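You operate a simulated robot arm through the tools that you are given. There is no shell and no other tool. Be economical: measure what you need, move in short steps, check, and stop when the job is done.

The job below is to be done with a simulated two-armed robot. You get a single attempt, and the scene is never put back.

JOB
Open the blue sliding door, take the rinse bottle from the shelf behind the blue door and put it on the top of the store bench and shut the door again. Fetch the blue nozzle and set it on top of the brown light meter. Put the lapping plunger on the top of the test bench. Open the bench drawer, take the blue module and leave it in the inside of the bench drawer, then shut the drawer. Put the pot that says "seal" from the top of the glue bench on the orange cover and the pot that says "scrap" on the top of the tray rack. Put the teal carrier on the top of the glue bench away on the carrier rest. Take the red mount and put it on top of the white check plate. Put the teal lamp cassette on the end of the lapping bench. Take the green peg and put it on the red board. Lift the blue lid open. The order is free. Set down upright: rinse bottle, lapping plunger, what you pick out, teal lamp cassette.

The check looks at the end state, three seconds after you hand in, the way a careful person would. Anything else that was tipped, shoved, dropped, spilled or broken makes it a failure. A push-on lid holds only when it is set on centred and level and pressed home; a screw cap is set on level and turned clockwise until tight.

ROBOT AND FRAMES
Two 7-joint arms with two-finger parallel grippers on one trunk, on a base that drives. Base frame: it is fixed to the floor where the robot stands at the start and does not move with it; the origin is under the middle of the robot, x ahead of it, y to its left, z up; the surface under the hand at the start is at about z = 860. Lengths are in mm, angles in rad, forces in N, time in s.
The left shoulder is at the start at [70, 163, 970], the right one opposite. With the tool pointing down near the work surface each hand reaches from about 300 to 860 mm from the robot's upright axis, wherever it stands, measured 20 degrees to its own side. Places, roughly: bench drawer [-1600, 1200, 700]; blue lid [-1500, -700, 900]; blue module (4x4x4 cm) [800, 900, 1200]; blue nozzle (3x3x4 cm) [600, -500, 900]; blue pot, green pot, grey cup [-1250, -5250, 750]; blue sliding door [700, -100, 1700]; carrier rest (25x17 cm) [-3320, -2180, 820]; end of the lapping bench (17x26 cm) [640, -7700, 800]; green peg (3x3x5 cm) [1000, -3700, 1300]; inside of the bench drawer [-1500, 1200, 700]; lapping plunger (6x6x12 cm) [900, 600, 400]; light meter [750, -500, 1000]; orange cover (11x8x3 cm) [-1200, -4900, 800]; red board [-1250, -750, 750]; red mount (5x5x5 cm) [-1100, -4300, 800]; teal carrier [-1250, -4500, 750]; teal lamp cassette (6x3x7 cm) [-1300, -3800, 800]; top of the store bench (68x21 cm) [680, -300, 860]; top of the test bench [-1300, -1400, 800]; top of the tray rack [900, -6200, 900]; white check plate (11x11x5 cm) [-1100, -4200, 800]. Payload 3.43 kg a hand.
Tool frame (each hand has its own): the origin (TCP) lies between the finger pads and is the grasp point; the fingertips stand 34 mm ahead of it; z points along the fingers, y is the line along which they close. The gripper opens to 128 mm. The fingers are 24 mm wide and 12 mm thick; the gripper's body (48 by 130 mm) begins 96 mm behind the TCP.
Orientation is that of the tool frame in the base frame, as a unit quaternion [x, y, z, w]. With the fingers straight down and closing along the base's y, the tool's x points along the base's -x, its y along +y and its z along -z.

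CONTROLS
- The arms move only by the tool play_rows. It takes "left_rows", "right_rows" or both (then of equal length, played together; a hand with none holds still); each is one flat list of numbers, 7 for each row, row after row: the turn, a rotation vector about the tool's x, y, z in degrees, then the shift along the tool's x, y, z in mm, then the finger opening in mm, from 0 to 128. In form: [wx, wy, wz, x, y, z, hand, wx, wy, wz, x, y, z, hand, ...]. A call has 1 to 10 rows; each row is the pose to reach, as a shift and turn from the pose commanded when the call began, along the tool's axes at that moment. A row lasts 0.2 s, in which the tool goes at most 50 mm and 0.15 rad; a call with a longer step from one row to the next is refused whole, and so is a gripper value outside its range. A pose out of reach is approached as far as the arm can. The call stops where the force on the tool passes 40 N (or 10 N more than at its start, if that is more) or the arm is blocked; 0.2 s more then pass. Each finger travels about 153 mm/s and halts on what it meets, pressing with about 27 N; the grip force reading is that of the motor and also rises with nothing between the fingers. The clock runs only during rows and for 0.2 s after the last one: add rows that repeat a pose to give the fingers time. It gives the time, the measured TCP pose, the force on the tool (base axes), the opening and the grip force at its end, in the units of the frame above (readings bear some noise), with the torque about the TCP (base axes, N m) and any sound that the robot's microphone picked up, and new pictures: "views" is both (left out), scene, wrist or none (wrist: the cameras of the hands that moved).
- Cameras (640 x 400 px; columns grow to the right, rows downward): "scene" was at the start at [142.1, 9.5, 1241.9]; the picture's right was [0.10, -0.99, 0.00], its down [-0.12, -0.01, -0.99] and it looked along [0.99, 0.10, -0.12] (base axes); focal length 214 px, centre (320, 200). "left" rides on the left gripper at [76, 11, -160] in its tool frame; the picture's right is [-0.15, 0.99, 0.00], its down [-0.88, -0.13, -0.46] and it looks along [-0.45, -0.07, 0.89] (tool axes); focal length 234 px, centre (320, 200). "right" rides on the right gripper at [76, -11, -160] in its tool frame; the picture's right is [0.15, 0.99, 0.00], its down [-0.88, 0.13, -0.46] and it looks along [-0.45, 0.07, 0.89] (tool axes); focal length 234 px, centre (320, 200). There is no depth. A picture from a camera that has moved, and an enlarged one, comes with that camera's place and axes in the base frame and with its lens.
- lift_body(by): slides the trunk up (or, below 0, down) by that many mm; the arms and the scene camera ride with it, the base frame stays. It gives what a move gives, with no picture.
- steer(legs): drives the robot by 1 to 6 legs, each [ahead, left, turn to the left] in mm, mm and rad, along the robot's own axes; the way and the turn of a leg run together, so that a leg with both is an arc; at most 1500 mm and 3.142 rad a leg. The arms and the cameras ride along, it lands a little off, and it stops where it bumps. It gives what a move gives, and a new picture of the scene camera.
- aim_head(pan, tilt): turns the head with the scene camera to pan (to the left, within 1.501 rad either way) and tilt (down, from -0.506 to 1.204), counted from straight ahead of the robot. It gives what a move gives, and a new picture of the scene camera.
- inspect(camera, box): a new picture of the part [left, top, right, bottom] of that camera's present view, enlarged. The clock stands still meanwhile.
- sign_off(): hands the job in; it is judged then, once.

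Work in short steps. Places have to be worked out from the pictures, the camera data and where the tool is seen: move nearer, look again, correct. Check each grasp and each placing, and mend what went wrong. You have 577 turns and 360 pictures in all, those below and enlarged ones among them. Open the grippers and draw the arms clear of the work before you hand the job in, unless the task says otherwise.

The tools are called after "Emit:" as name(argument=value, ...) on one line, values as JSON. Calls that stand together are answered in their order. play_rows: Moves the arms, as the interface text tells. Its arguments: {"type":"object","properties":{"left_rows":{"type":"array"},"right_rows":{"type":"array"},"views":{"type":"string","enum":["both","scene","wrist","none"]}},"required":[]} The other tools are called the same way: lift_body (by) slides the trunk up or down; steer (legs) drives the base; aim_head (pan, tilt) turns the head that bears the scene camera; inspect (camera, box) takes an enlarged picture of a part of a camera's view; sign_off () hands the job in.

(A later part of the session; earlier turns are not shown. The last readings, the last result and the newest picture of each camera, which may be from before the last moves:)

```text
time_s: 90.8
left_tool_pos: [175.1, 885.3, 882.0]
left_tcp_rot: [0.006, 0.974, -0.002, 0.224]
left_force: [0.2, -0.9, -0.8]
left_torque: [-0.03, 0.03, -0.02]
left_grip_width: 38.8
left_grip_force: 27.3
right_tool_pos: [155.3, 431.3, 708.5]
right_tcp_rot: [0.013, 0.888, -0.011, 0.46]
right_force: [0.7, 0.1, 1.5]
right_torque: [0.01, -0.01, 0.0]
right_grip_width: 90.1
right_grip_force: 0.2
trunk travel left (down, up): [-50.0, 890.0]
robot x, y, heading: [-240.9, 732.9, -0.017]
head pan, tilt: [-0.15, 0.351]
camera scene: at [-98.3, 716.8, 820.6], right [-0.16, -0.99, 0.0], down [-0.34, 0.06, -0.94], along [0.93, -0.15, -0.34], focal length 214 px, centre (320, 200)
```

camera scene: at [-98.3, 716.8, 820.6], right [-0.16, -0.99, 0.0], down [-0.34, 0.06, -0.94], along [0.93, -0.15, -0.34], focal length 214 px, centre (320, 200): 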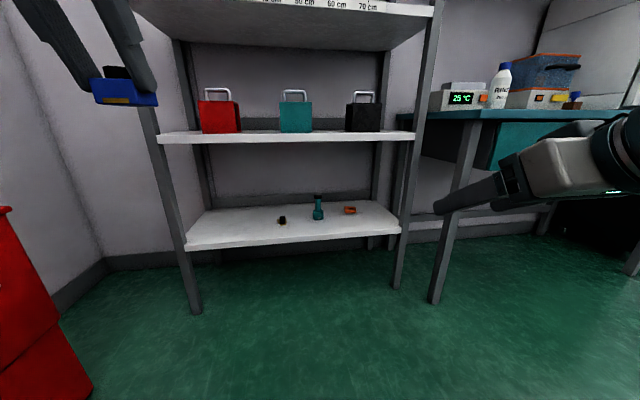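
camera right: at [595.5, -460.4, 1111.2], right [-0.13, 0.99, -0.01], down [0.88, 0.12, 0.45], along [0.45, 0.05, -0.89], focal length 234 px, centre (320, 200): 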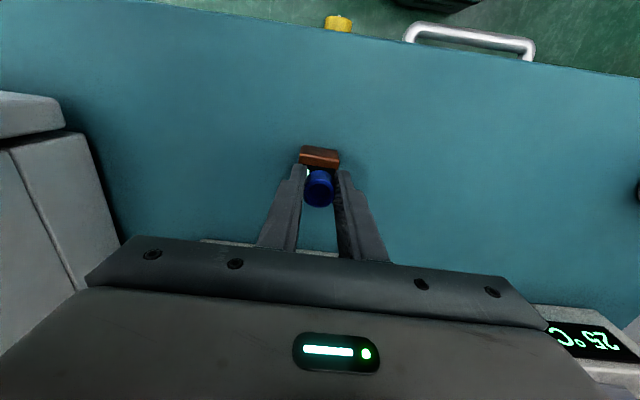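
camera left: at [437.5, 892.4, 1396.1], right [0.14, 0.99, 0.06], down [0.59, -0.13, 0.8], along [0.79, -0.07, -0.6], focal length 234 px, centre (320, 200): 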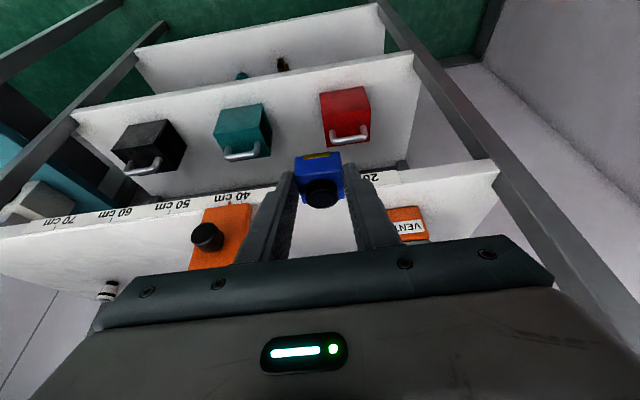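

Drive nearer and align the right hand with the plunger for a wrist view.

Emit:
steer(legs=[[330, 0, 0.017]])

Emit:
lift_body(by=-50)

Emit:
play_rows(right_rows=[0, 0, 0, 15, 25, 10, 90, 0, 0, 0, 30, 50, 20, 90, 0, 0, 0, 45, 75, 30, 90, 0, 0, 0, 60, 100, 40, 90, 0, 0, 0, 75, 120, 50, 90, 0, 0, 0, 90, 138, 60, 90], views="both")

```text
time_s: 92.9
left_tool_pos: [497.9, 891.7, 882.9]
left_tcp_rot: [-0.005, 0.975, 0.001, 0.224]
left_force: [0.5, 0.1, 0.3]
left_torque: [0.01, -0.03, 0.02]
left_grip_width: 38.8
left_grip_force: 27.1
right_tool_pos: [486.5, 439.5, 709.9]
right_tcp_rot: [0.003, 0.888, -0.007, 0.46]
right_force: [0.1, 0.3, -0.5]
right_torque: [0.0, -0.02, 0.01]
right_grip_width: 90.2
right_grip_force: 0.0
trunk travel left (down, up): [-50.0, 890.0]
robot x, y, heading: [86.7, 732.0, 0.006]
head pan, tilt: [-0.15, 0.351]
camera scene: at [228.2, 718.9, 820.5], right [-0.14, -0.99, 0.0], down [-0.34, 0.05, -0.94], along [0.93, -0.13, -0.34], focal length 214 px, centre (320, 200)
```

scene: 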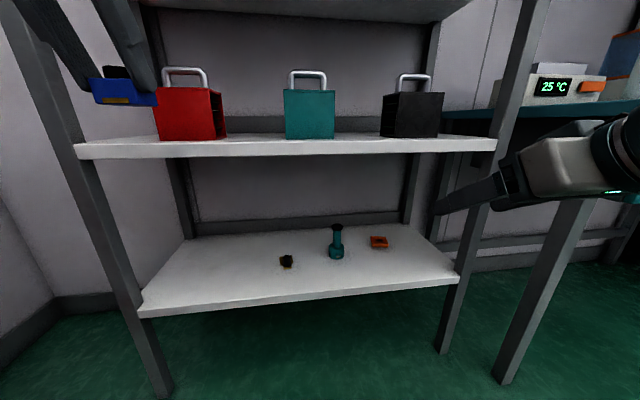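

```text
time_s: 93.9
left_tool_pos: [498.3, 891.9, 832.3]
left_tcp_rot: [-0.005, 0.975, 0.001, 0.224]
left_force: [0.1, -0.3, -0.3]
left_torque: [0.0, 0.03, 0.01]
left_grip_width: 38.8
left_grip_force: 26.9
right_tool_pos: [488.2, 439.9, 659.6]
right_tcp_rot: [0.002, 0.888, -0.006, 0.46]
right_force: [-0.3, 0.8, -1.1]
right_torque: [0.0, 0.02, -0.03]
right_grip_width: 90.1
right_grip_force: 0.0
trunk travel left (down, up): [0.0, 940.0]
robot x, y, heading: [88.6, 732.5, 0.01]
head pan, tilt: [-0.15, 0.351]
```

```text
time_s: 95.3
left_tool_pos: [497.9, 891.7, 832.1]
left_tcp_rot: [-0.005, 0.975, 0.001, 0.224]
left_force: [-0.1, 0.2, -0.5]
left_torque: [-0.02, 0.05, -0.01]
left_grip_width: 38.8
left_grip_force: 26.8
right_tool_pos: [532.8, 600.6, 610.9]
right_tcp_rot: [0.003, 0.888, -0.006, 0.459]
right_force: [-0.5, -0.2, 0.1]
right_torque: [0.01, 0.0, 0.02]
right_grip_width: 89.8
right_grip_force: 0.1
right hand out of reach, approached as far as the arm can: row 1, 2, 3, 4, 5, 6
trunk travel left (down, up): [0.0, 940.0]
robot x, y, heading: [86.5, 730.7, 0.007]
head pan, tilt: [-0.15, 0.351]
camera scene: at [228.0, 718.8, 770.6], right [-0.14, -0.99, 0.0], down [-0.34, 0.05, -0.94], along [0.93, -0.13, -0.34], focal length 214 px, centre (320, 200)
camera right: at [359.2, 592.1, 639.9], right [-0.07, 0.99, -0.13], down [0.14, 0.14, 0.98], along [0.99, 0.06, -0.15], focal length 234 px, centre (320, 200)
```

scene: 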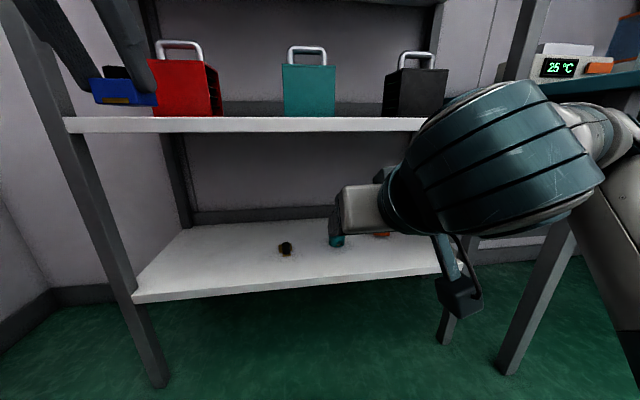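
right: 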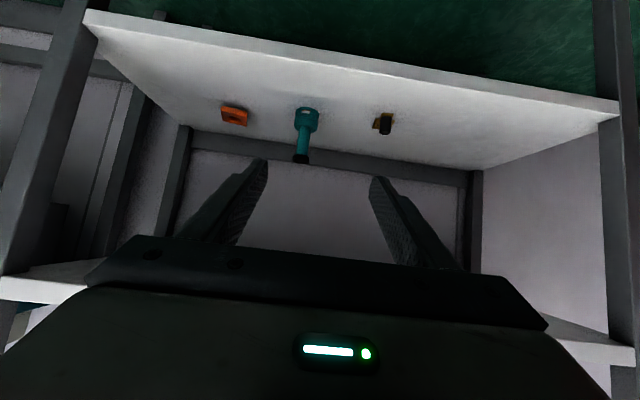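

Bottom shelf front edge ≈(717, z 353), plunger y≈567. Move the hand in toward it along its axis for a closer look.

Emit:
play_rows(right_rows=[0, 0, 0, -4, -7, 40, 80, 0, 0, 0, -8, -14, 80, 80, 0, 0, 0, -12, -21, 120, 80, 0, 0, 0, -16, -28, 160, 80, 0, 0, 0, -20, -33, 200, 80, 0, 0, 0, -20, -33, 238, 80], views="wrist")

Emit:
inspect(camera="right", box=[240, 80, 400, 180])

```text
time_s: 96.7
left_tool_pos: [498.9, 892.1, 832.4]
left_tcp_rot: [-0.006, 0.975, 0.001, 0.224]
left_force: [-0.5, 0.5, -1.1]
left_torque: [-0.02, -0.03, 0.0]
left_grip_width: 38.8
left_grip_force: 27.3
right_tool_pos: [737.6, 564.6, 489.9]
right_tcp_rot: [0.003, 0.888, -0.007, 0.459]
right_force: [-0.5, 0.9, 0.3]
right_torque: [0.03, 0.01, 0.0]
right_grip_width: 80.3
right_grip_force: 0.1
trunk travel left (down, up): [0.0, 940.0]
robot x, y, heading: [87.4, 735.7, 0.005]
head pan, tilt: [-0.15, 0.351]
camera right: at [564.3, 555.6, 518.8], right [-0.07, 0.99, -0.13], down [0.14, 0.14, 0.98], along [0.99, 0.06, -0.14], focal length 234 px, centre (320, 200)
```

right: 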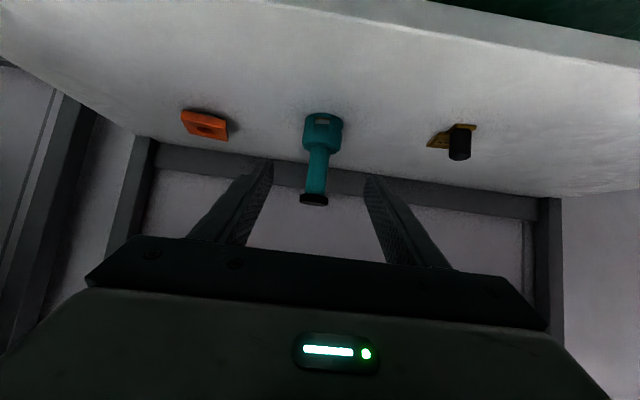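

```text
4.00 times, centred on (320, 130) of right
camera zoom: at [564.3, 555.6, 518.8], right [-0.07, 0.99, -0.13], down [0.14, 0.14, 0.98], along [0.99, 0.06, -0.14], focal length 937 px, centre (320, 480)
```

zoom: 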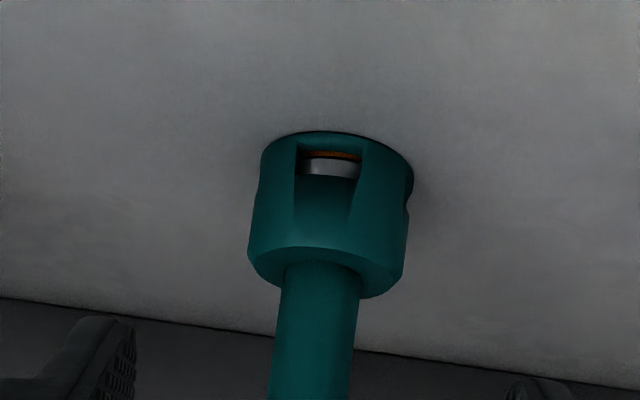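

Plunger centre ≈(901, 566), neck z≈402–460. Move in around the neck.

Emit:
play_rows(right_rows=[0, 0, 0, -12, 1, 40, 80, 0, 0, 0, -25, 2, 80, 80, 0, 0, 0, -38, 2, 122, 80, 0, 0, 0, -50, 2, 164, 80, 0, 0, 0, -50, 2, 164, 80], views="wrist")

```text
time_s: 97.9
left_tool_pos: [497.7, 892.2, 832.2]
left_tcp_rot: [-0.005, 0.975, 0.001, 0.224]
left_force: [0.2, 0.0, -0.5]
left_torque: [0.0, 0.03, -0.01]
left_grip_width: 39.0
left_grip_force: 27.1
right_tool_pos: [900.8, 564.3, 436.7]
right_tcp_rot: [0.002, 0.888, -0.006, 0.459]
right_force: [0.2, 0.0, 0.4]
right_torque: [0.01, -0.03, 0.0]
right_grip_width: 80.1
right_grip_force: 0.2
trunk travel left (down, up): [0.0, 940.0]
robot x, y, heading: [86.4, 731.0, 0.005]
head pan, tilt: [-0.15, 0.351]
camera right: at [727.5, 555.5, 465.3], right [-0.07, 0.99, -0.13], down [0.14, 0.14, 0.98], along [0.99, 0.06, -0.15], focal length 234 px, centre (320, 200)
```

right: 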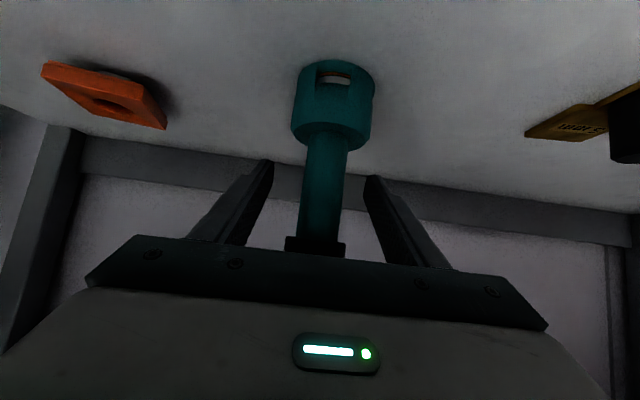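

Neck is between the fingers. Close and check.

Emit:
play_rows(right_rows=[0, 0, 0, 0, 2, 0, 60, 0, 0, 0, 0, 2, 0, 35, 0, 0, 0, 0, 2, 0, 15, 0, 0, 0, 0, 2, 0, 15, 0, 0, 0, -12, 2, -9, 15, 0, 0, 0, -25, 2, -18, 15], views="wrist")

```text
time_s: 99.3
left_tool_pos: [498.0, 891.4, 831.9]
left_tcp_rot: [-0.006, 0.975, 0.001, 0.223]
left_force: [0.1, 0.9, -1.4]
left_torque: [-0.02, 0.03, 0.0]
left_grip_width: 38.9
left_grip_force: 27.5
right_tool_pos: [900.4, 568.8, 468.3]
right_tcp_rot: [0.002, 0.888, -0.006, 0.46]
right_force: [0.0, -0.2, -3.8]
right_torque: [0.01, -0.06, 0.02]
right_grip_width: 27.2
right_grip_force: 26.8
trunk travel left (down, up): [0.0, 940.0]
robot x, y, heading: [87.4, 730.1, 0.012]
head pan, tilt: [-0.15, 0.351]
camera right: at [727.5, 559.2, 496.1], right [-0.08, 0.99, -0.13], down [0.14, 0.14, 0.98], along [0.99, 0.06, -0.15], focal length 234 px, centre (320, 200)
```

right: 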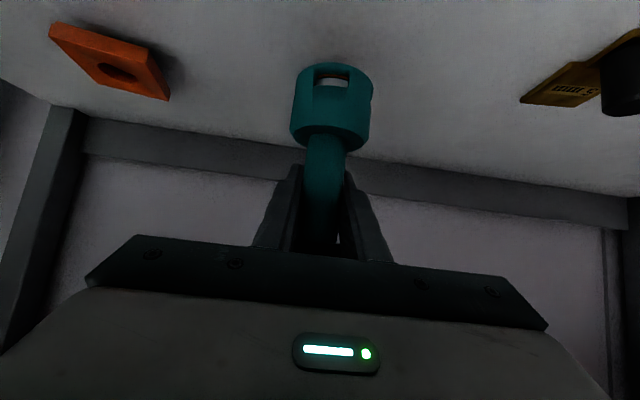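

Plunger lifted. Retract the hand from the shelf and then back the robot away.

Emit:
play_rows(right_rows=[0, 0, 0, -25, 0, -18, 15, 0, 0, 0, -5, 0, -50, 15, 0, 0, 0, 15, 0, -82, 15, 0, 0, 0, 35, 0, -114, 15, 0, 0, 0, 55, 0, -146, 15, 0, 0, 0, 75, 0, -178, 15, 0, 0, 0, 95, 0, -210, 15, 0, 0, 0, 105, 0, -235, 15], views="none")

Emit:
steer(legs=[[-450, 0, 0]])

Emit:
lift_body(by=400)

```text
time_s: 101.1
left_tool_pos: [497.2, 891.4, 831.9]
left_tcp_rot: [-0.005, 0.975, 0.002, 0.224]
left_force: [0.2, 0.8, -0.7]
left_torque: [-0.02, 0.01, 0.0]
left_grip_width: 38.9
left_grip_force: 27.3
right_tool_pos: [651.1, 572.0, 515.9]
right_tcp_rot: [0.002, 0.888, -0.005, 0.459]
right_force: [0.3, -0.6, -4.2]
right_torque: [0.0, -0.05, 0.01]
right_grip_width: 27.4
right_grip_force: 27.5
trunk travel left (down, up): [0.0, 940.0]
robot x, y, heading: [86.3, 730.3, 0.009]
head pan, tilt: [-0.15, 0.351]
```

```text
time_s: 103.8
left_tool_pos: [46.5, 887.5, 832.0]
left_tcp_rot: [-0.004, 0.975, 0.001, 0.223]
left_force: [0.1, -0.3, -0.3]
left_torque: [0.02, 0.02, 0.0]
left_grip_width: 38.9
left_grip_force: 27.2
right_tool_pos: [200.6, 568.1, 514.8]
right_tcp_rot: [0.003, 0.888, -0.007, 0.46]
right_force: [0.4, 0.4, -4.4]
right_torque: [0.03, -0.09, 0.02]
right_grip_width: 27.4
right_grip_force: 26.4
trunk travel left (down, up): [0.0, 940.0]
robot x, y, heading: [-363.3, 728.4, 0.008]
head pan, tilt: [-0.15, 0.351]
camera scene: at [-222.5, 715.2, 770.5], right [-0.14, -0.99, 0.0], down [-0.34, 0.05, -0.94], along [0.93, -0.13, -0.34], focal length 214 px, centre (320, 200)
```

scene: 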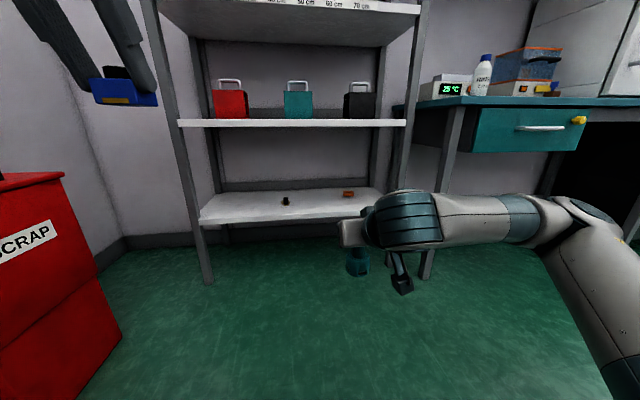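

```text
time_s: 107.6
left_tool_pos: [48.2, 888.0, 1231.5]
left_tcp_rot: [-0.005, 0.975, 0.002, 0.223]
left_force: [0.4, -0.2, -0.7]
left_torque: [-0.02, 0.03, 0.02]
left_grip_width: 38.8
left_grip_force: 27.5
right_tool_pos: [201.3, 567.2, 916.1]
right_tcp_rot: [0.003, 0.888, -0.008, 0.46]
right_force: [-0.3, 0.2, -3.9]
right_torque: [0.0, -0.07, 0.01]
right_grip_width: 27.3
right_grip_force: 27.1
trunk travel left (down, up): [-400.0, 540.0]
robot x, y, heading: [-364.3, 729.2, 0.01]
head pan, tilt: [-0.15, 0.351]
```

Turn around in the aisle; first a quarter turn right to look down the room.

Emit:
steer(legs=[[130, 0, 0], [0, 0, -1.58]])

Emit:
aim_head(pan=-0.9, tilt=0.25)

```text
time_s: 112.7
left_tool_pos: [-70.5, 319.4, 1233.1]
left_tcp_rot: [0.68, 0.699, -0.156, 0.159]
left_force: [0.6, -0.3, -0.9]
left_torque: [-0.02, -0.01, -0.02]
left_grip_width: 39.2
left_grip_force: 26.7
right_tool_pos: [-387.5, 160.3, 914.9]
right_tcp_rot: [0.625, 0.631, -0.327, 0.323]
right_force: [0.0, 0.5, -4.7]
right_torque: [-0.07, 0.02, 0.01]
right_grip_width: 27.3
right_grip_force: 27.2
trunk travel left (down, up): [-400.0, 540.0]
robot x, y, heading: [-240.3, 730.9, -1.548]
head pan, tilt: [-0.15, 0.351]
camera scene: at [-247.9, 586.0, 1170.5], right [-0.99, 0.13, 0.0], down [0.04, 0.34, -0.94], along [-0.12, -0.93, -0.34], focal length 214 px, centre (320, 200)
```

scene: 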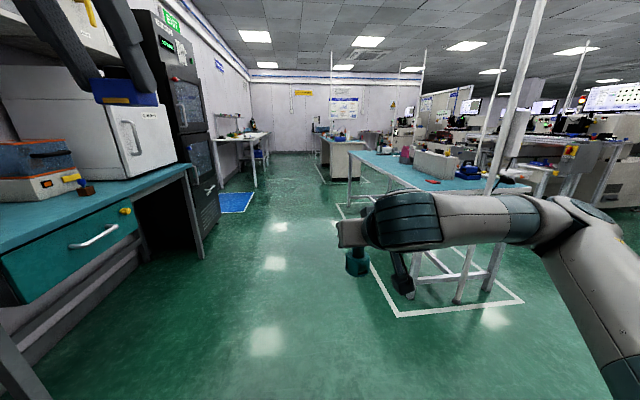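

```text
time_s: 113.8
left_tool_pos: [-71.0, 319.1, 1231.7]
left_tcp_rot: [0.68, 0.698, -0.156, 0.16]
left_force: [0.2, 0.1, -0.9]
left_torque: [0.02, 0.0, 0.0]
left_grip_width: 39.4
left_grip_force: 27.4
right_tool_pos: [-388.3, 160.8, 913.6]
right_tcp_rot: [0.624, 0.632, -0.327, 0.323]
right_force: [0.7, 0.4, -3.4]
right_torque: [-0.09, 0.02, 0.0]
right_grip_width: 27.2
right_grip_force: 27.4
trunk travel left (down, up): [-400.0, 540.0]
robot x, y, heading: [-238.4, 729.7, -1.547]
head pan, tilt: [-0.901, 0.25]
camera scene: at [-307.8, 618.6, 1180.0], right [-0.64, 0.77, 0.0], down [0.19, 0.16, -0.97], along [-0.74, -0.62, -0.25], focal length 214 px, centre (320, 200)
```

scene: 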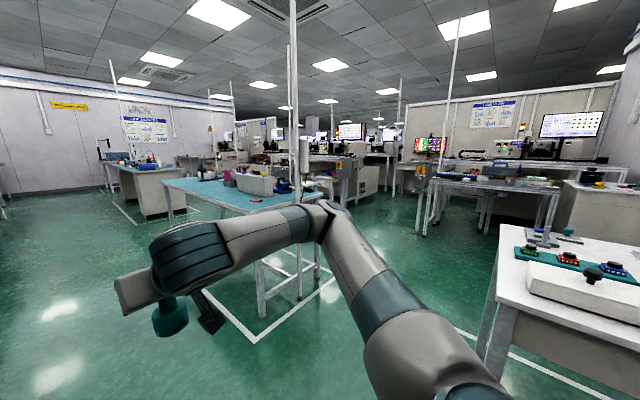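

The test bench is the teal-topped one with front edge at x≈−1000, y −500…−2200. Drive down to y≈−1350 and turn to face it.

Emit:
steer(legs=[[1100, 0, 0], [1000, 0, 0], [0, 0, -1.58]])

Emit:
aim_head(pan=0.0, tilt=0.4)

```text
time_s: 127.9
left_tool_pos: [-574.7, -1538.3, 1232.9]
left_tcp_rot: [0.974, 0.028, -0.223, 0.006]
left_force: [-0.7, 1.0, -1.0]
left_torque: [0.03, 0.0, 0.01]
left_grip_width: 39.0
left_grip_force: 27.3
right_tool_pos: [-741.8, -1228.0, 915.7]
right_tcp_rot: [0.888, 0.019, -0.459, 0.005]
right_force: [-0.7, -0.1, -3.2]
right_torque: [-0.01, 0.09, 0.02]
right_grip_width: 27.2
right_grip_force: 26.7
trunk travel left (down, up): [-400.0, 540.0]
robot x, y, heading: [-165.3, -1358.0, -3.086]
head pan, tilt: [-0.901, 0.25]
camera scene: at [-282.8, -1293.1, 1180.0], right [0.75, 0.66, 0.0], down [0.16, -0.18, -0.97], along [-0.64, 0.72, -0.25], focal length 214 px, centre (320, 200)
```

scene: 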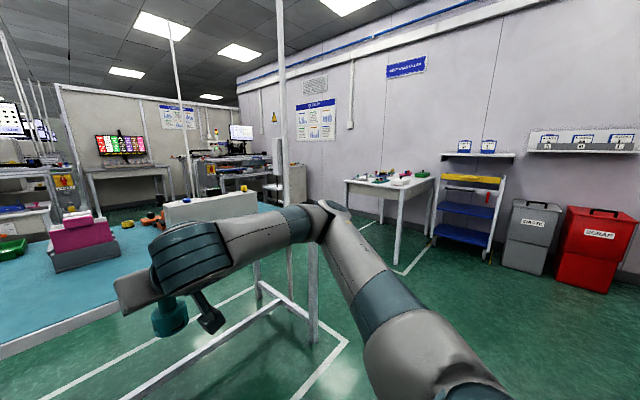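

```text
time_s: 129.1
left_tool_pos: [-575.7, -1539.5, 1232.2]
left_tcp_rot: [0.974, 0.028, -0.223, 0.007]
left_force: [-0.9, -0.5, 0.1]
left_torque: [0.0, -0.01, -0.04]
left_grip_width: 39.1
left_grip_force: 26.7
right_tool_pos: [-743.1, -1227.7, 915.6]
right_tcp_rot: [0.888, 0.019, -0.459, 0.005]
right_force: [-0.7, -1.0, -4.5]
right_torque: [-0.03, 0.04, 0.01]
right_grip_width: 27.0
right_grip_force: 26.7
trunk travel left (down, up): [-400.0, 540.0]
robot x, y, heading: [-170.4, -1363.3, -3.084]
head pan, tilt: [0.0, 0.4]
camera scene: at [-313.3, -1368.1, 1166.0], right [-0.05, 1.0, 0.0], down [0.39, 0.02, -0.92], along [-0.92, -0.05, -0.39], focal length 214 px, centre (320, 200)
```

scene: 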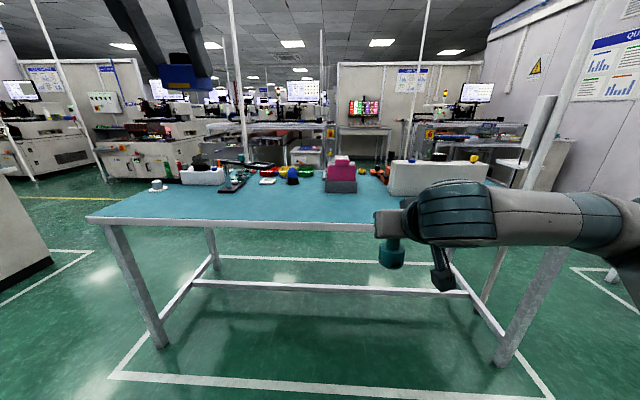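

Bench top ≈ z 790–800, front strip free. Raise 40 mm and drive up so the plunger is ~90 mm inside the front edge.

Emit:
lift_body(by=40)

Emit:
steer(legs=[[0, 0, -0.057], [345, 0, 0]])

Emit:
inspect(camera="right", box=[0, 0, 640, 400])

```text
time_s: 129.9
left_tool_pos: [-574.6, -1539.3, 1270.9]
left_tcp_rot: [0.974, 0.029, -0.223, 0.007]
left_force: [-0.1, -0.3, 0.0]
left_torque: [-0.01, -0.04, -0.01]
left_grip_width: 39.0
left_grip_force: 27.3
right_tool_pos: [-742.4, -1226.8, 954.9]
right_tcp_rot: [0.888, 0.019, -0.46, 0.004]
right_force: [0.1, 0.8, -4.0]
right_torque: [0.0, 0.04, -0.04]
right_grip_width: 27.4
right_grip_force: 26.5
trunk travel left (down, up): [-440.0, 500.0]
robot x, y, heading: [-171.2, -1360.0, -3.081]
head pan, tilt: [0.0, 0.4]
```

```text
time_s: 132.6
left_tool_pos: [-930.6, -1515.2, 1272.4]
left_tcp_rot: [0.975, -0.001, -0.222, 0.0]
left_force: [0.8, 0.7, -1.4]
left_torque: [-0.01, -0.06, 0.02]
left_grip_width: 39.2
left_grip_force: 26.8
right_tool_pos: [-1077.6, -1192.8, 954.7]
right_tcp_rot: [0.888, -0.007, -0.459, -0.009]
right_force: [0.2, 0.5, -4.5]
right_torque: [-0.03, 0.05, -0.05]
right_grip_width: 27.3
right_grip_force: 26.9
trunk travel left (down, up): [-440.0, 500.0]
robot x, y, heading: [-512.3, -1359.1, 3.14]
head pan, tilt: [0.0, 0.4]
camera scene: at [-659.0, -1359.1, 1205.9], right [0.0, 1.0, 0.0], down [0.39, 0.0, -0.92], along [-0.92, 0.0, -0.39], focal length 214 px, centre (320, 200)
```

scene: 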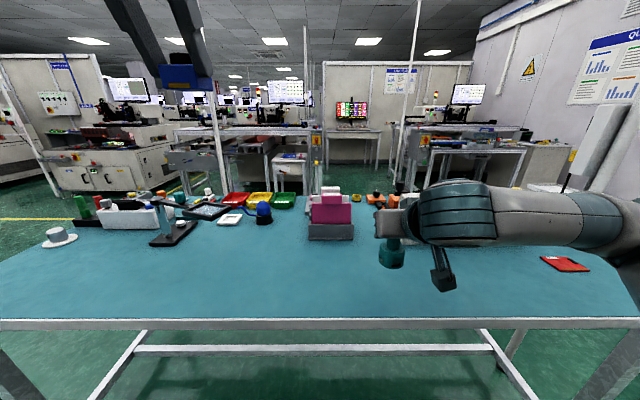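

```text
1.00 times, centred on (320, 200) of right (not enlarged: the box is as wide or as high as the picture)
camera zoom: at [-904.2, -1185.7, 984.2], right [0.06, -0.99, -0.13], down [-0.14, -0.14, 0.98], along [-0.99, -0.04, -0.15], focal length 234 px, centre (320, 200)
```

zoom: 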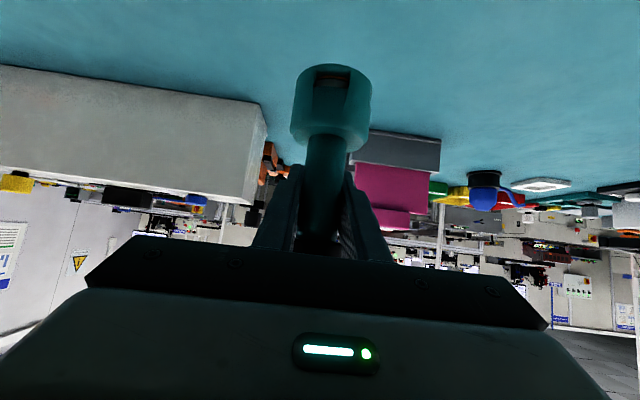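

Clear spot. Lower 60 mm with the arm and then in small steps.

Emit:
play_rows(right_rows=[0, 0, 0, 16, 0, 11.5, 15, 0, 0, 0, 33, 0, 23, 15, 0, 0, 0, 49, 0, 34.6, 15, 0, 0, 0, 53, 0, 37.4, 15, 0, 0, 0, 55.5, 0, 39.2, 15], views="wrist")

```text
time_s: 133.8
left_tool_pos: [-928.8, -1514.5, 1273.0]
left_tcp_rot: [0.975, -0.001, -0.223, 0.0]
left_force: [1.0, 0.5, -0.9]
left_torque: [0.01, -0.01, 0.0]
left_grip_width: 38.9
left_grip_force: 27.0
right_tool_pos: [-1078.4, -1191.8, 887.4]
right_tcp_rot: [0.888, -0.007, -0.459, -0.009]
right_force: [-0.1, -0.2, -4.6]
right_torque: [0.01, 0.07, 0.01]
right_grip_width: 27.3
right_grip_force: 27.6
trunk travel left (down, up): [-440.0, 500.0]
robot x, y, heading: [-512.8, -1358.4, 3.137]
head pan, tilt: [0.0, 0.4]
camera right: at [-903.6, -1184.5, 916.0], right [0.06, -0.99, -0.13], down [-0.14, -0.14, 0.98], along [-0.99, -0.04, -0.15], focal length 234 px, centre (320, 200)
```

right: 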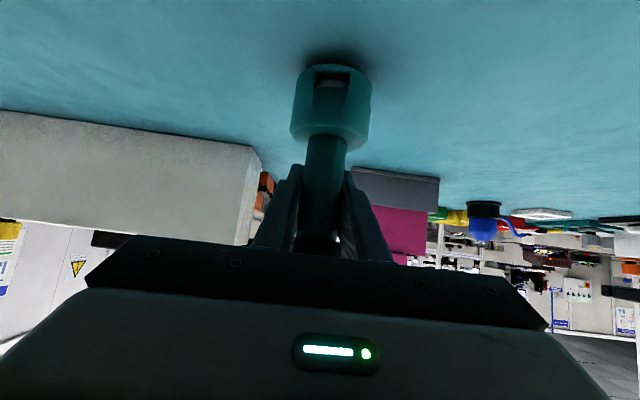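

Near contact (shadow closing). Continue in small steps.

Emit:
play_rows(right_rows=[0, 0, 0, 3.3, 0, 2.3, 15, 0, 0, 0, 6.5, 0, 4.6, 15], views="none")

```text
time_s: 134.4
left_tool_pos: [-929.2, -1514.1, 1272.8]
left_tcp_rot: [0.975, -0.001, -0.223, 0.0]
left_force: [0.2, -0.1, -0.8]
left_torque: [0.02, 0.0, -0.02]
left_grip_width: 39.0
left_grip_force: 26.9
right_tool_pos: [-1078.4, -1190.6, 879.0]
right_tcp_rot: [0.888, -0.007, -0.459, -0.009]
right_force: [-0.2, 0.2, -4.0]
right_torque: [0.02, 0.06, 0.02]
right_grip_width: 27.6
right_grip_force: 26.8
trunk travel left (down, up): [-440.0, 500.0]
robot x, y, heading: [-515.4, -1358.4, 3.141]
head pan, tilt: [0.0, 0.4]
```

Emit:
play_rows(right_rows=[0, 0, 0, 3.3, 0, 2.3, 15, 0, 0, 0, 6.5, 0, 4.6, 15], views="wrist")

```text
time_s: 135.0
left_tool_pos: [-925.7, -1515.4, 1273.4]
left_tcp_rot: [0.974, -0.001, -0.226, 0.0]
left_force: [-0.2, 0.6, -0.9]
left_torque: [-0.01, 0.0, -0.03]
left_grip_width: 39.0
left_grip_force: 27.2
right_tool_pos: [-1077.8, -1192.8, 876.9]
right_tcp_rot: [0.886, -0.008, -0.464, -0.008]
right_force: [3.6, 2.6, 18.3]
right_torque: [-0.08, 0.0, 0.05]
right_grip_width: 27.3
right_grip_force: 27.1
trunk travel left (down, up): [-440.0, 500.0]
robot x, y, heading: [-513.5, -1358.7, 3.137]
head pan, tilt: [0.0, 0.4]
camera right: at [-902.8, -1185.3, 903.3], right [0.06, -0.99, -0.13], down [-0.13, -0.13, 0.98], along [-0.99, -0.04, -0.14], focal length 234 px, centre (320, 200)
```

right: 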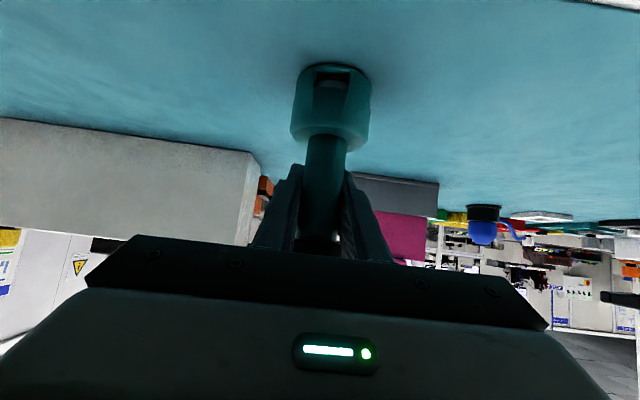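

Seated (18 N). Release and retreat along the finger axis.

Emit:
play_rows(right_rows=[0, 0, 0, -1, 0, -1, 30, 0, 0, 0, -1, 0, -1, 55, 0, 0, 0, -1, 0, -1, 80, 0, 0, 0, -1, 0, -1, 90, 0, 0, 0, -1, 0, -40, 90, 0, 0, 0, -1, 0, -85, 90, 0, 0, 0, -1, 0, -130, 90, 0, 0, 0, -20, 0, -165, 90], views="both")

```text
time_s: 136.8
left_tool_pos: [-927.7, -1514.4, 1273.3]
left_tcp_rot: [0.974, -0.001, -0.225, -0.001]
left_force: [0.8, 0.3, -0.8]
left_torque: [0.01, 0.04, 0.0]
left_grip_width: 39.3
left_grip_force: 27.0
right_tool_pos: [-993.8, -1215.4, 1021.4]
right_tcp_rot: [0.888, -0.008, -0.459, -0.01]
right_force: [0.4, -0.2, 0.9]
right_torque: [-0.01, 0.02, 0.05]
right_grip_width: 90.0
right_grip_force: 0.1
right hand out of reach, approached as far as the arm can: row 5, 6, 7, 8
trunk travel left (down, up): [-440.0, 500.0]
robot x, y, heading: [-517.7, -1362.4, 3.135]
head pan, tilt: [0.0, 0.4]
camera scene: at [-656.2, -1359.0, 1206.2], right [0.0, 1.0, 0.0], down [0.39, 0.0, -0.92], along [-0.92, 0.0, -0.39], focal length 214 px, centre (320, 200)
camera right: at [-819.4, -1209.0, 1050.1], right [0.06, -0.99, -0.13], down [-0.14, -0.14, 0.98], along [-0.99, -0.04, -0.15], focal length 234 px, centre (320, 200)
```

scene: 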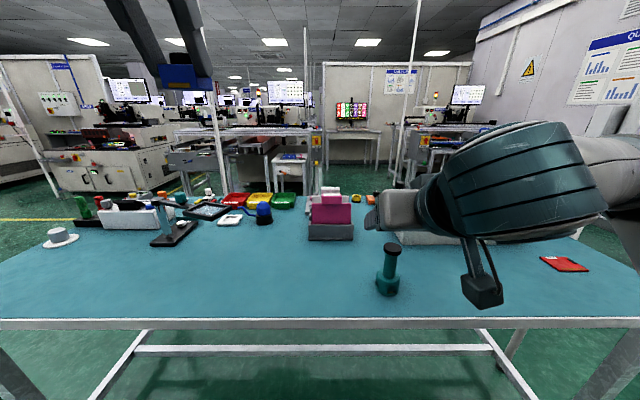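
right: 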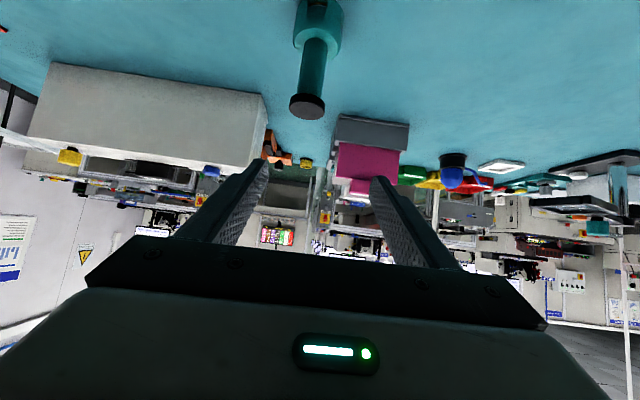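

Plunger stands upright. Next look at the blue lid near (−1500, −700): back off a little and strafe right.

Emit:
steer(legs=[[-250, 0, 0], [0, -650, 0]])

Emit:
inspect(camera="scene", box=[160, 140, 480, 340])

```text
time_s: 141.9
left_tool_pos: [-676.7, -855.6, 1272.2]
left_tcp_rot: [0.974, -0.006, -0.225, -0.001]
left_force: [0.0, 0.5, 0.4]
left_torque: [-0.01, -0.03, 0.03]
left_grip_width: 39.1
left_grip_force: 27.2
right_tool_pos: [-740.1, -555.9, 1020.0]
right_tcp_rot: [0.888, -0.012, -0.459, -0.011]
right_force: [-0.4, -0.4, -0.7]
right_torque: [0.0, -0.04, 0.02]
right_grip_width: 90.0
right_grip_force: 0.0
trunk travel left (down, up): [-440.0, 500.0]
robot x, y, heading: [-257.7, -704.9, 3.127]
head pan, tilt: [0.0, 0.4]
camera scene: at [-403.9, -702.1, 1206.0], right [0.01, 1.0, 0.0], down [0.39, -0.01, -0.92], along [-0.92, 0.01, -0.39], focal length 214 px, centre (320, 200)
```

scene: 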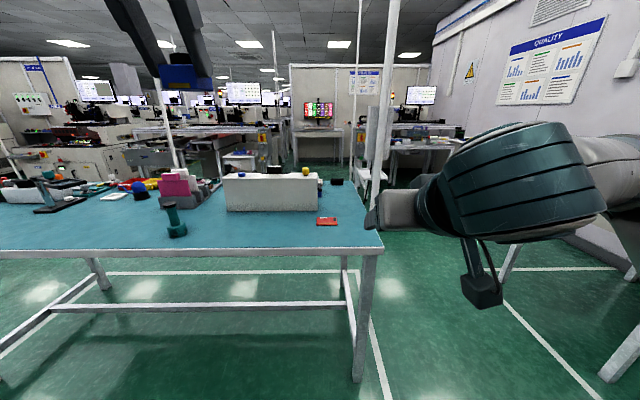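

```text
2.00 times, centred on (320, 240) of scene
camera zoom: at [-403.9, -702.1, 1206.0], right [0.01, 1.0, 0.0], down [0.39, -0.01, -0.92], along [-0.92, 0.01, -0.39], focal length 429 px, centre (320, 120)
```

zoom: 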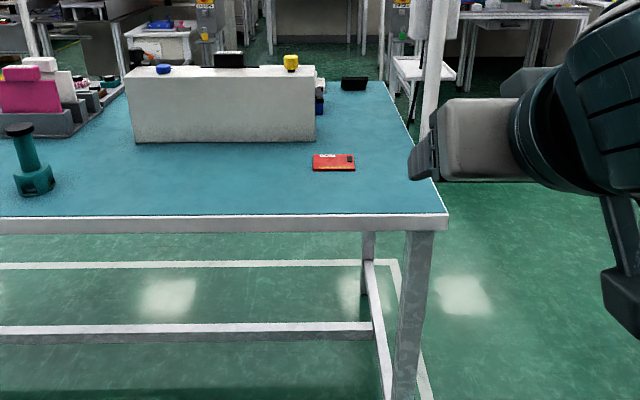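

Items are hidden behind the white case; raise the trunk and look down over it.

Emit:
lift_body(by=400)

Emit:
aim_head(pan=0.05, tilt=0.6)

Emit:
inspect(camera="scene", box=[210, 90, 370, 190])

```text
time_s: 145.7
left_tool_pos: [-677.4, -855.6, 1672.1]
left_tcp_rot: [0.975, -0.006, -0.224, -0.002]
left_force: [-0.2, -0.6, -0.3]
left_torque: [-0.01, -0.01, 0.01]
left_grip_width: 39.3
left_grip_force: 26.6
right_tool_pos: [-740.5, -556.3, 1419.7]
right_tcp_rot: [0.888, -0.013, -0.459, -0.012]
right_force: [-0.2, -0.7, -0.2]
right_torque: [-0.03, 0.0, 0.0]
right_grip_width: 89.9
right_grip_force: 0.1
trunk travel left (down, up): [-840.0, 100.0]
robot x, y, heading: [-263.0, -703.4, 3.128]
head pan, tilt: [0.0, 0.4]
```

```text
time_s: 146.4
left_tool_pos: [-676.9, -855.4, 1671.4]
left_tcp_rot: [0.974, -0.007, -0.225, -0.001]
left_force: [0.1, 0.2, -1.0]
left_torque: [0.01, -0.01, -0.01]
left_grip_width: 39.1
left_grip_force: 27.3
right_tool_pos: [-740.2, -555.8, 1419.9]
right_tcp_rot: [0.888, -0.012, -0.46, -0.012]
right_force: [-0.9, 0.2, -0.3]
right_torque: [-0.01, 0.01, -0.02]
right_grip_width: 90.0
right_grip_force: 0.1
trunk travel left (down, up): [-840.0, 100.0]
robot x, y, heading: [-261.3, -705.2, 3.122]
head pan, tilt: [0.051, 0.6]
camera scene: at [-399.8, -707.0, 1587.9], right [-0.04, 1.0, 0.0], down [0.56, 0.02, -0.83], along [-0.82, -0.03, -0.56], focal length 214 px, centre (320, 200)
```

scene: 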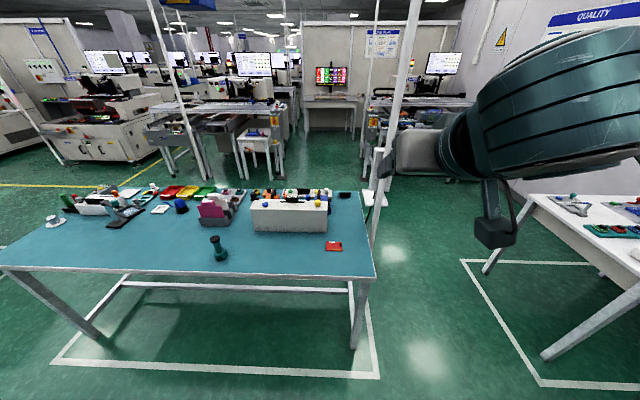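

```text
4.00 times, centred on (290, 140) of scene
camera zoom: at [-399.8, -707.0, 1587.9], right [-0.04, 1.0, 0.0], down [0.56, 0.02, -0.83], along [-0.82, -0.03, -0.56], focal length 858 px, centre (440, 440)
```

zoom: 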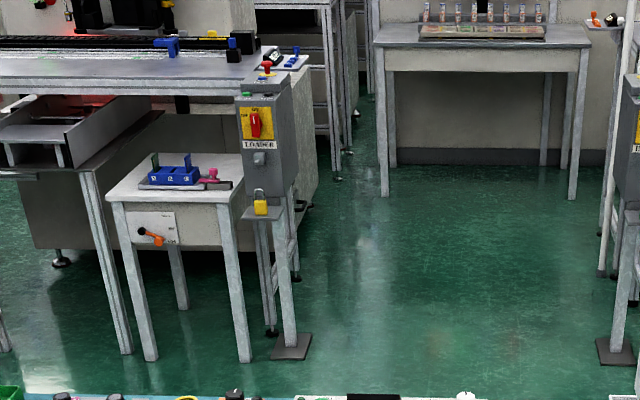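

Emit:
inspect(camera="scene", box=[180, 170, 380, 270])

```text
3.20 times, centred on (280, 220) of scene
camera zoom: at [-399.8, -707.0, 1587.9], right [-0.04, 1.0, 0.0], down [0.56, 0.02, -0.83], along [-0.82, -0.03, -0.56], focal length 686 px, centre (448, 136)
```

zoom: 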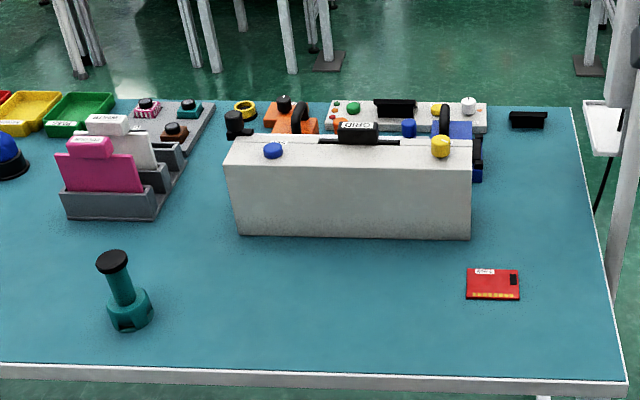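

The blue lid seems to be behind the white case at its right end, (−1500, −720). Strafe right beyond the bench end, and look from there.

Emit:
steer(legs=[[0, -520, 0]])

Emit:
aim_head(pan=0.0, tilt=0.4)

```text
time_s: 149.5
left_tool_pos: [-667.3, -329.5, 1671.6]
left_tcp_rot: [0.974, -0.011, -0.224, -0.003]
left_force: [0.0, 0.3, -1.4]
left_torque: [0.04, -0.01, 0.0]
left_grip_width: 39.2
left_grip_force: 27.5
right_tool_pos: [-728.9, -28.5, 1421.0]
right_tcp_rot: [0.888, -0.017, -0.459, -0.015]
right_force: [-0.2, -0.1, -0.1]
right_torque: [0.0, 0.0, -0.04]
right_grip_width: 90.0
right_grip_force: 0.0
trunk travel left (down, up): [-840.0, 100.0]
robot x, y, heading: [-247.7, -179.3, 3.115]
head pan, tilt: [0.051, 0.6]
camera scene: at [-389.3, -184.2, 1587.8], right [-0.02, 1.0, 0.0], down [0.56, 0.02, -0.82], along [-0.82, -0.02, -0.57], focal length 214 px, centre (320, 200)
```

scene: 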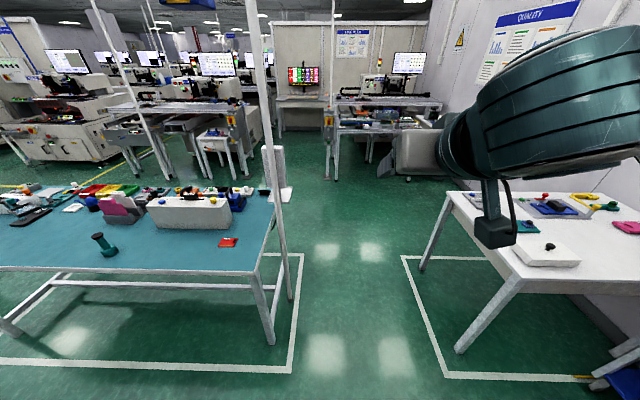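

```text
time_s: 150.2
left_tool_pos: [-667.5, -327.6, 1672.4]
left_tcp_rot: [0.974, -0.012, -0.225, -0.004]
left_force: [0.2, 0.3, -1.0]
left_torque: [0.0, 0.01, 0.04]
left_grip_width: 39.1
left_grip_force: 26.9
right_tool_pos: [-728.2, -27.5, 1419.3]
right_tcp_rot: [0.888, -0.018, -0.46, -0.014]
right_force: [0.4, -0.1, -0.6]
right_torque: [0.02, 0.03, -0.04]
right_grip_width: 90.0
right_grip_force: 0.0
trunk travel left (down, up): [-840.0, 100.0]
robot x, y, heading: [-254.6, -177.1, 3.116]
head pan, tilt: [0.0, 0.4]
camera scene: at [-393.5, -177.4, 1606.0], right [0.03, 1.0, 0.0], down [0.39, -0.01, -0.92], along [-0.92, 0.02, -0.39], focal length 214 px, centre (320, 200)
```

scene: 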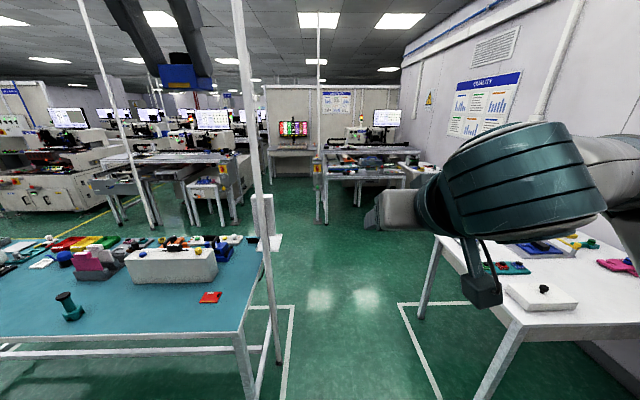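

The drawer probably faces −x on the far side, and the lid too is best viewed from behind. Drive through the aisle between the benches.

Emit:
steer(legs=[[0, -180, 0.025], [1400, 0, 0]])

Emit:
aim_head(pan=1.2, tilt=0.6)

```text
time_s: 155.9
left_tool_pos: [-1463.2, -362.4, 1618.5]
left_tcp_rot: [0.959, 0.201, -0.184, 0.076]
left_force: [2.0, 1.8, -3.0]
left_torque: [-0.26, 0.15, 0.06]
left_grip_width: 39.2
left_grip_force: 27.2
right_tool_pos: [-1649.0, -118.6, 1345.3]
right_tcp_rot: [0.888, 0.186, -0.414, 0.069]
right_force: [0.0, 6.5, -0.5]
right_torque: [-0.5, 0.05, 0.52]
right_grip_width: 89.9
right_grip_force: 0.0
trunk travel left (down, up): [-840.0, 100.0]
robot x, y, heading: [-1038.6, -19.0, -2.686]
head pan, tilt: [0.0, 0.4]
stopped in leg 2: the robot was blocked; the commanded pose is now the measured one
camera scene: at [-1219.6, 44.0, 1611.2], right [-0.43, 0.9, -0.09], down [0.38, 0.1, -0.92], along [-0.82, -0.43, -0.38], focal length 214 px, centre (320, 200)
```

scene: 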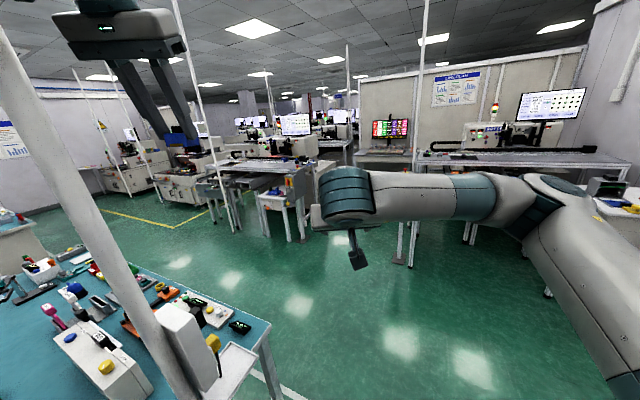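

```text
time_s: 157.3
left_tool_pos: [-1435.8, -395.1, 1658.2]
left_tcp_rot: [0.956, 0.159, -0.235, 0.07]
left_force: [-0.7, 5.3, -0.1]
left_torque: [-0.3, -0.08, 0.27]
left_grip_width: 39.1
left_grip_force: 26.8
right_tool_pos: [-1620.7, -146.7, 1378.3]
right_tcp_rot: [0.874, 0.174, -0.451, 0.053]
right_force: [0.1, -1.9, -0.7]
right_torque: [0.07, -0.03, -0.06]
right_grip_width: 89.7
right_grip_force: 0.1
trunk travel left (down, up): [-840.0, 100.0]
robot x, y, heading: [-1088.9, -93.2, -2.765]
head pan, tilt: [1.201, 0.6]
camera scene: at [-1005.7, -115.7, 1603.4], right [-1.0, 0.0, 0.08], down [-0.07, 0.52, -0.85], along [-0.04, -0.86, -0.52], focal length 214 px, centre (320, 200)
```

scene: 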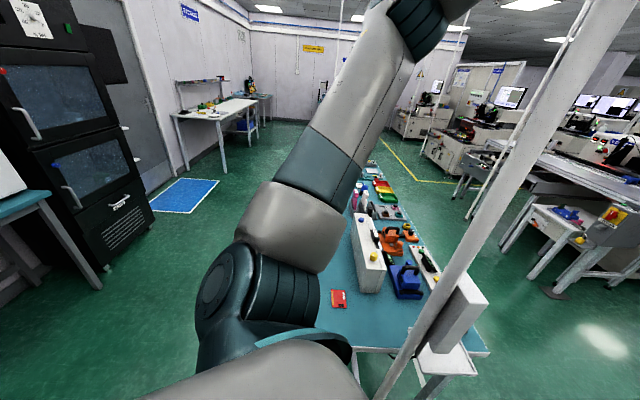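

The left elbow apparently caught on the bench-end pole. Back straight off and see.

Emit:
steer(legs=[[-250, 0, 0]])

```text
time_s: 158.0
left_tool_pos: [-1575.8, -365.4, 1513.0]
left_tcp_rot: [0.952, 0.057, -0.232, 0.19]
left_force: [-0.3, -0.5, -0.9]
left_torque: [0.03, 0.01, -0.04]
left_grip_width: 39.0
left_grip_force: 26.8
right_tool_pos: [-1613.1, -200.4, 1194.9]
right_tcp_rot: [0.861, 0.316, -0.399, 0.005]
right_force: [-1.9, 2.7, 2.9]
right_torque: [0.02, -0.35, 0.12]
right_grip_width: 90.0
right_grip_force: 0.0
trunk travel left (down, up): [-840.0, 100.0]
robot x, y, heading: [-1073.6, -89.3, -2.746]
head pan, tilt: [1.201, 0.6]
stopped in leg 1: the robot was blocked; the commanded pose is now the measured one
camera scene: at [-916.6, -81.2, 1604.5], right [-0.99, -0.02, 0.13], down [-0.12, 0.5, -0.86], along [-0.05, -0.86, -0.5], focal length 214 px, centre (320, 200)
```

scene: 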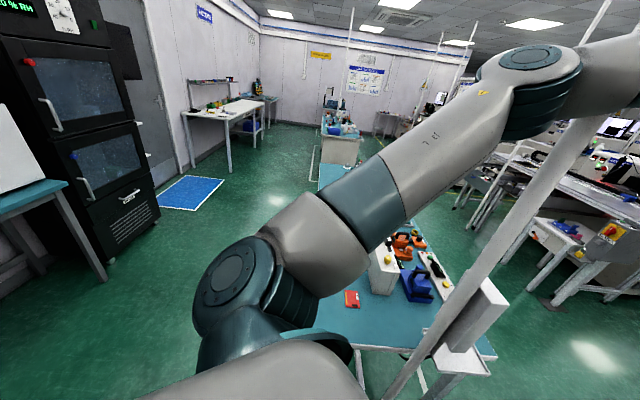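

The base reports being blocked. Look again from a different head angle to understand the contact.

Emit:
aim_head(pan=0.6, tilt=0.5)

```text
time_s: 159.0
left_tool_pos: [-1576.6, -361.9, 1512.4]
left_tcp_rot: [0.953, 0.055, -0.235, 0.186]
left_force: [0.0, -0.3, 0.5]
left_torque: [0.01, -0.02, -0.04]
left_grip_width: 39.3
left_grip_force: 26.8
right_tool_pos: [-1612.5, -193.1, 1192.9]
right_tcp_rot: [0.863, 0.313, -0.397, 0.001]
right_force: [-0.3, -0.1, -0.9]
right_torque: [0.07, 0.0, -0.04]
right_grip_width: 90.1
right_grip_force: 0.0
trunk travel left (down, up): [-840.0, 100.0]
robot x, y, heading: [-1074.6, -84.9, -2.754]
head pan, tilt: [0.6, 0.499]
camera scene: at [-965.2, -69.2, 1618.4], right [-0.83, 0.56, 0.07], down [0.15, 0.33, -0.93], along [-0.54, -0.76, -0.36], focal length 214 px, centre (320, 200)
```

scene: 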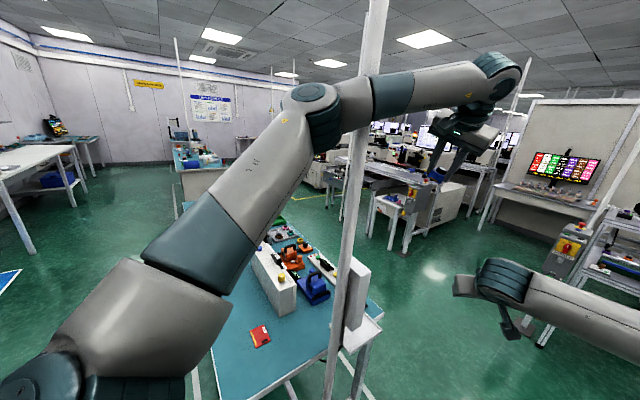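

Zoom to see whether the pole is in front of or behind the forearm.

Emit:
inspect(camera="scene", box=[260, 40, 460, 165])

Emit:
inspect(camera="left", box=[0, 0, 640, 400])

```text
3.20 times, centred on (360, 102) of scene
camera zoom: at [-965.2, -69.2, 1618.4], right [-0.83, 0.56, 0.07], down [0.15, 0.33, -0.93], along [-0.54, -0.76, -0.36], focal length 686 px, centre (192, 512)
```

zoom: 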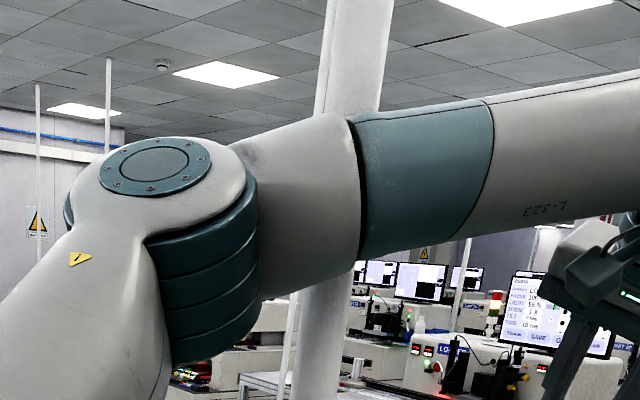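

```text
1.00 times, centred on (320, 200) of left (not enlarged: the box is as wide or as high as the picture)
camera zoom: at [-1439.3, -312.5, 1611.6], right [0.06, -0.92, 0.39], down [-0.61, 0.28, 0.74], along [-0.79, -0.28, -0.54], focal length 234 px, centre (320, 200)
```

zoom: 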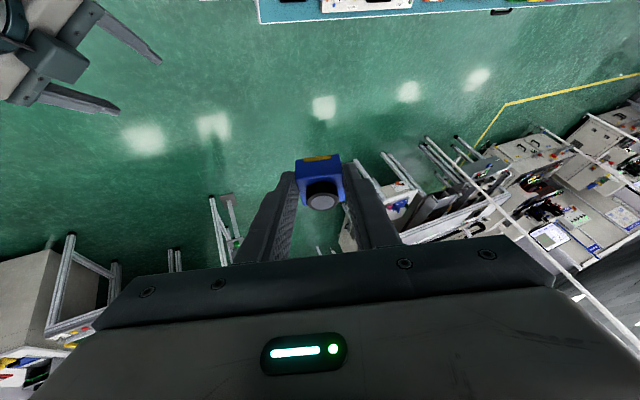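

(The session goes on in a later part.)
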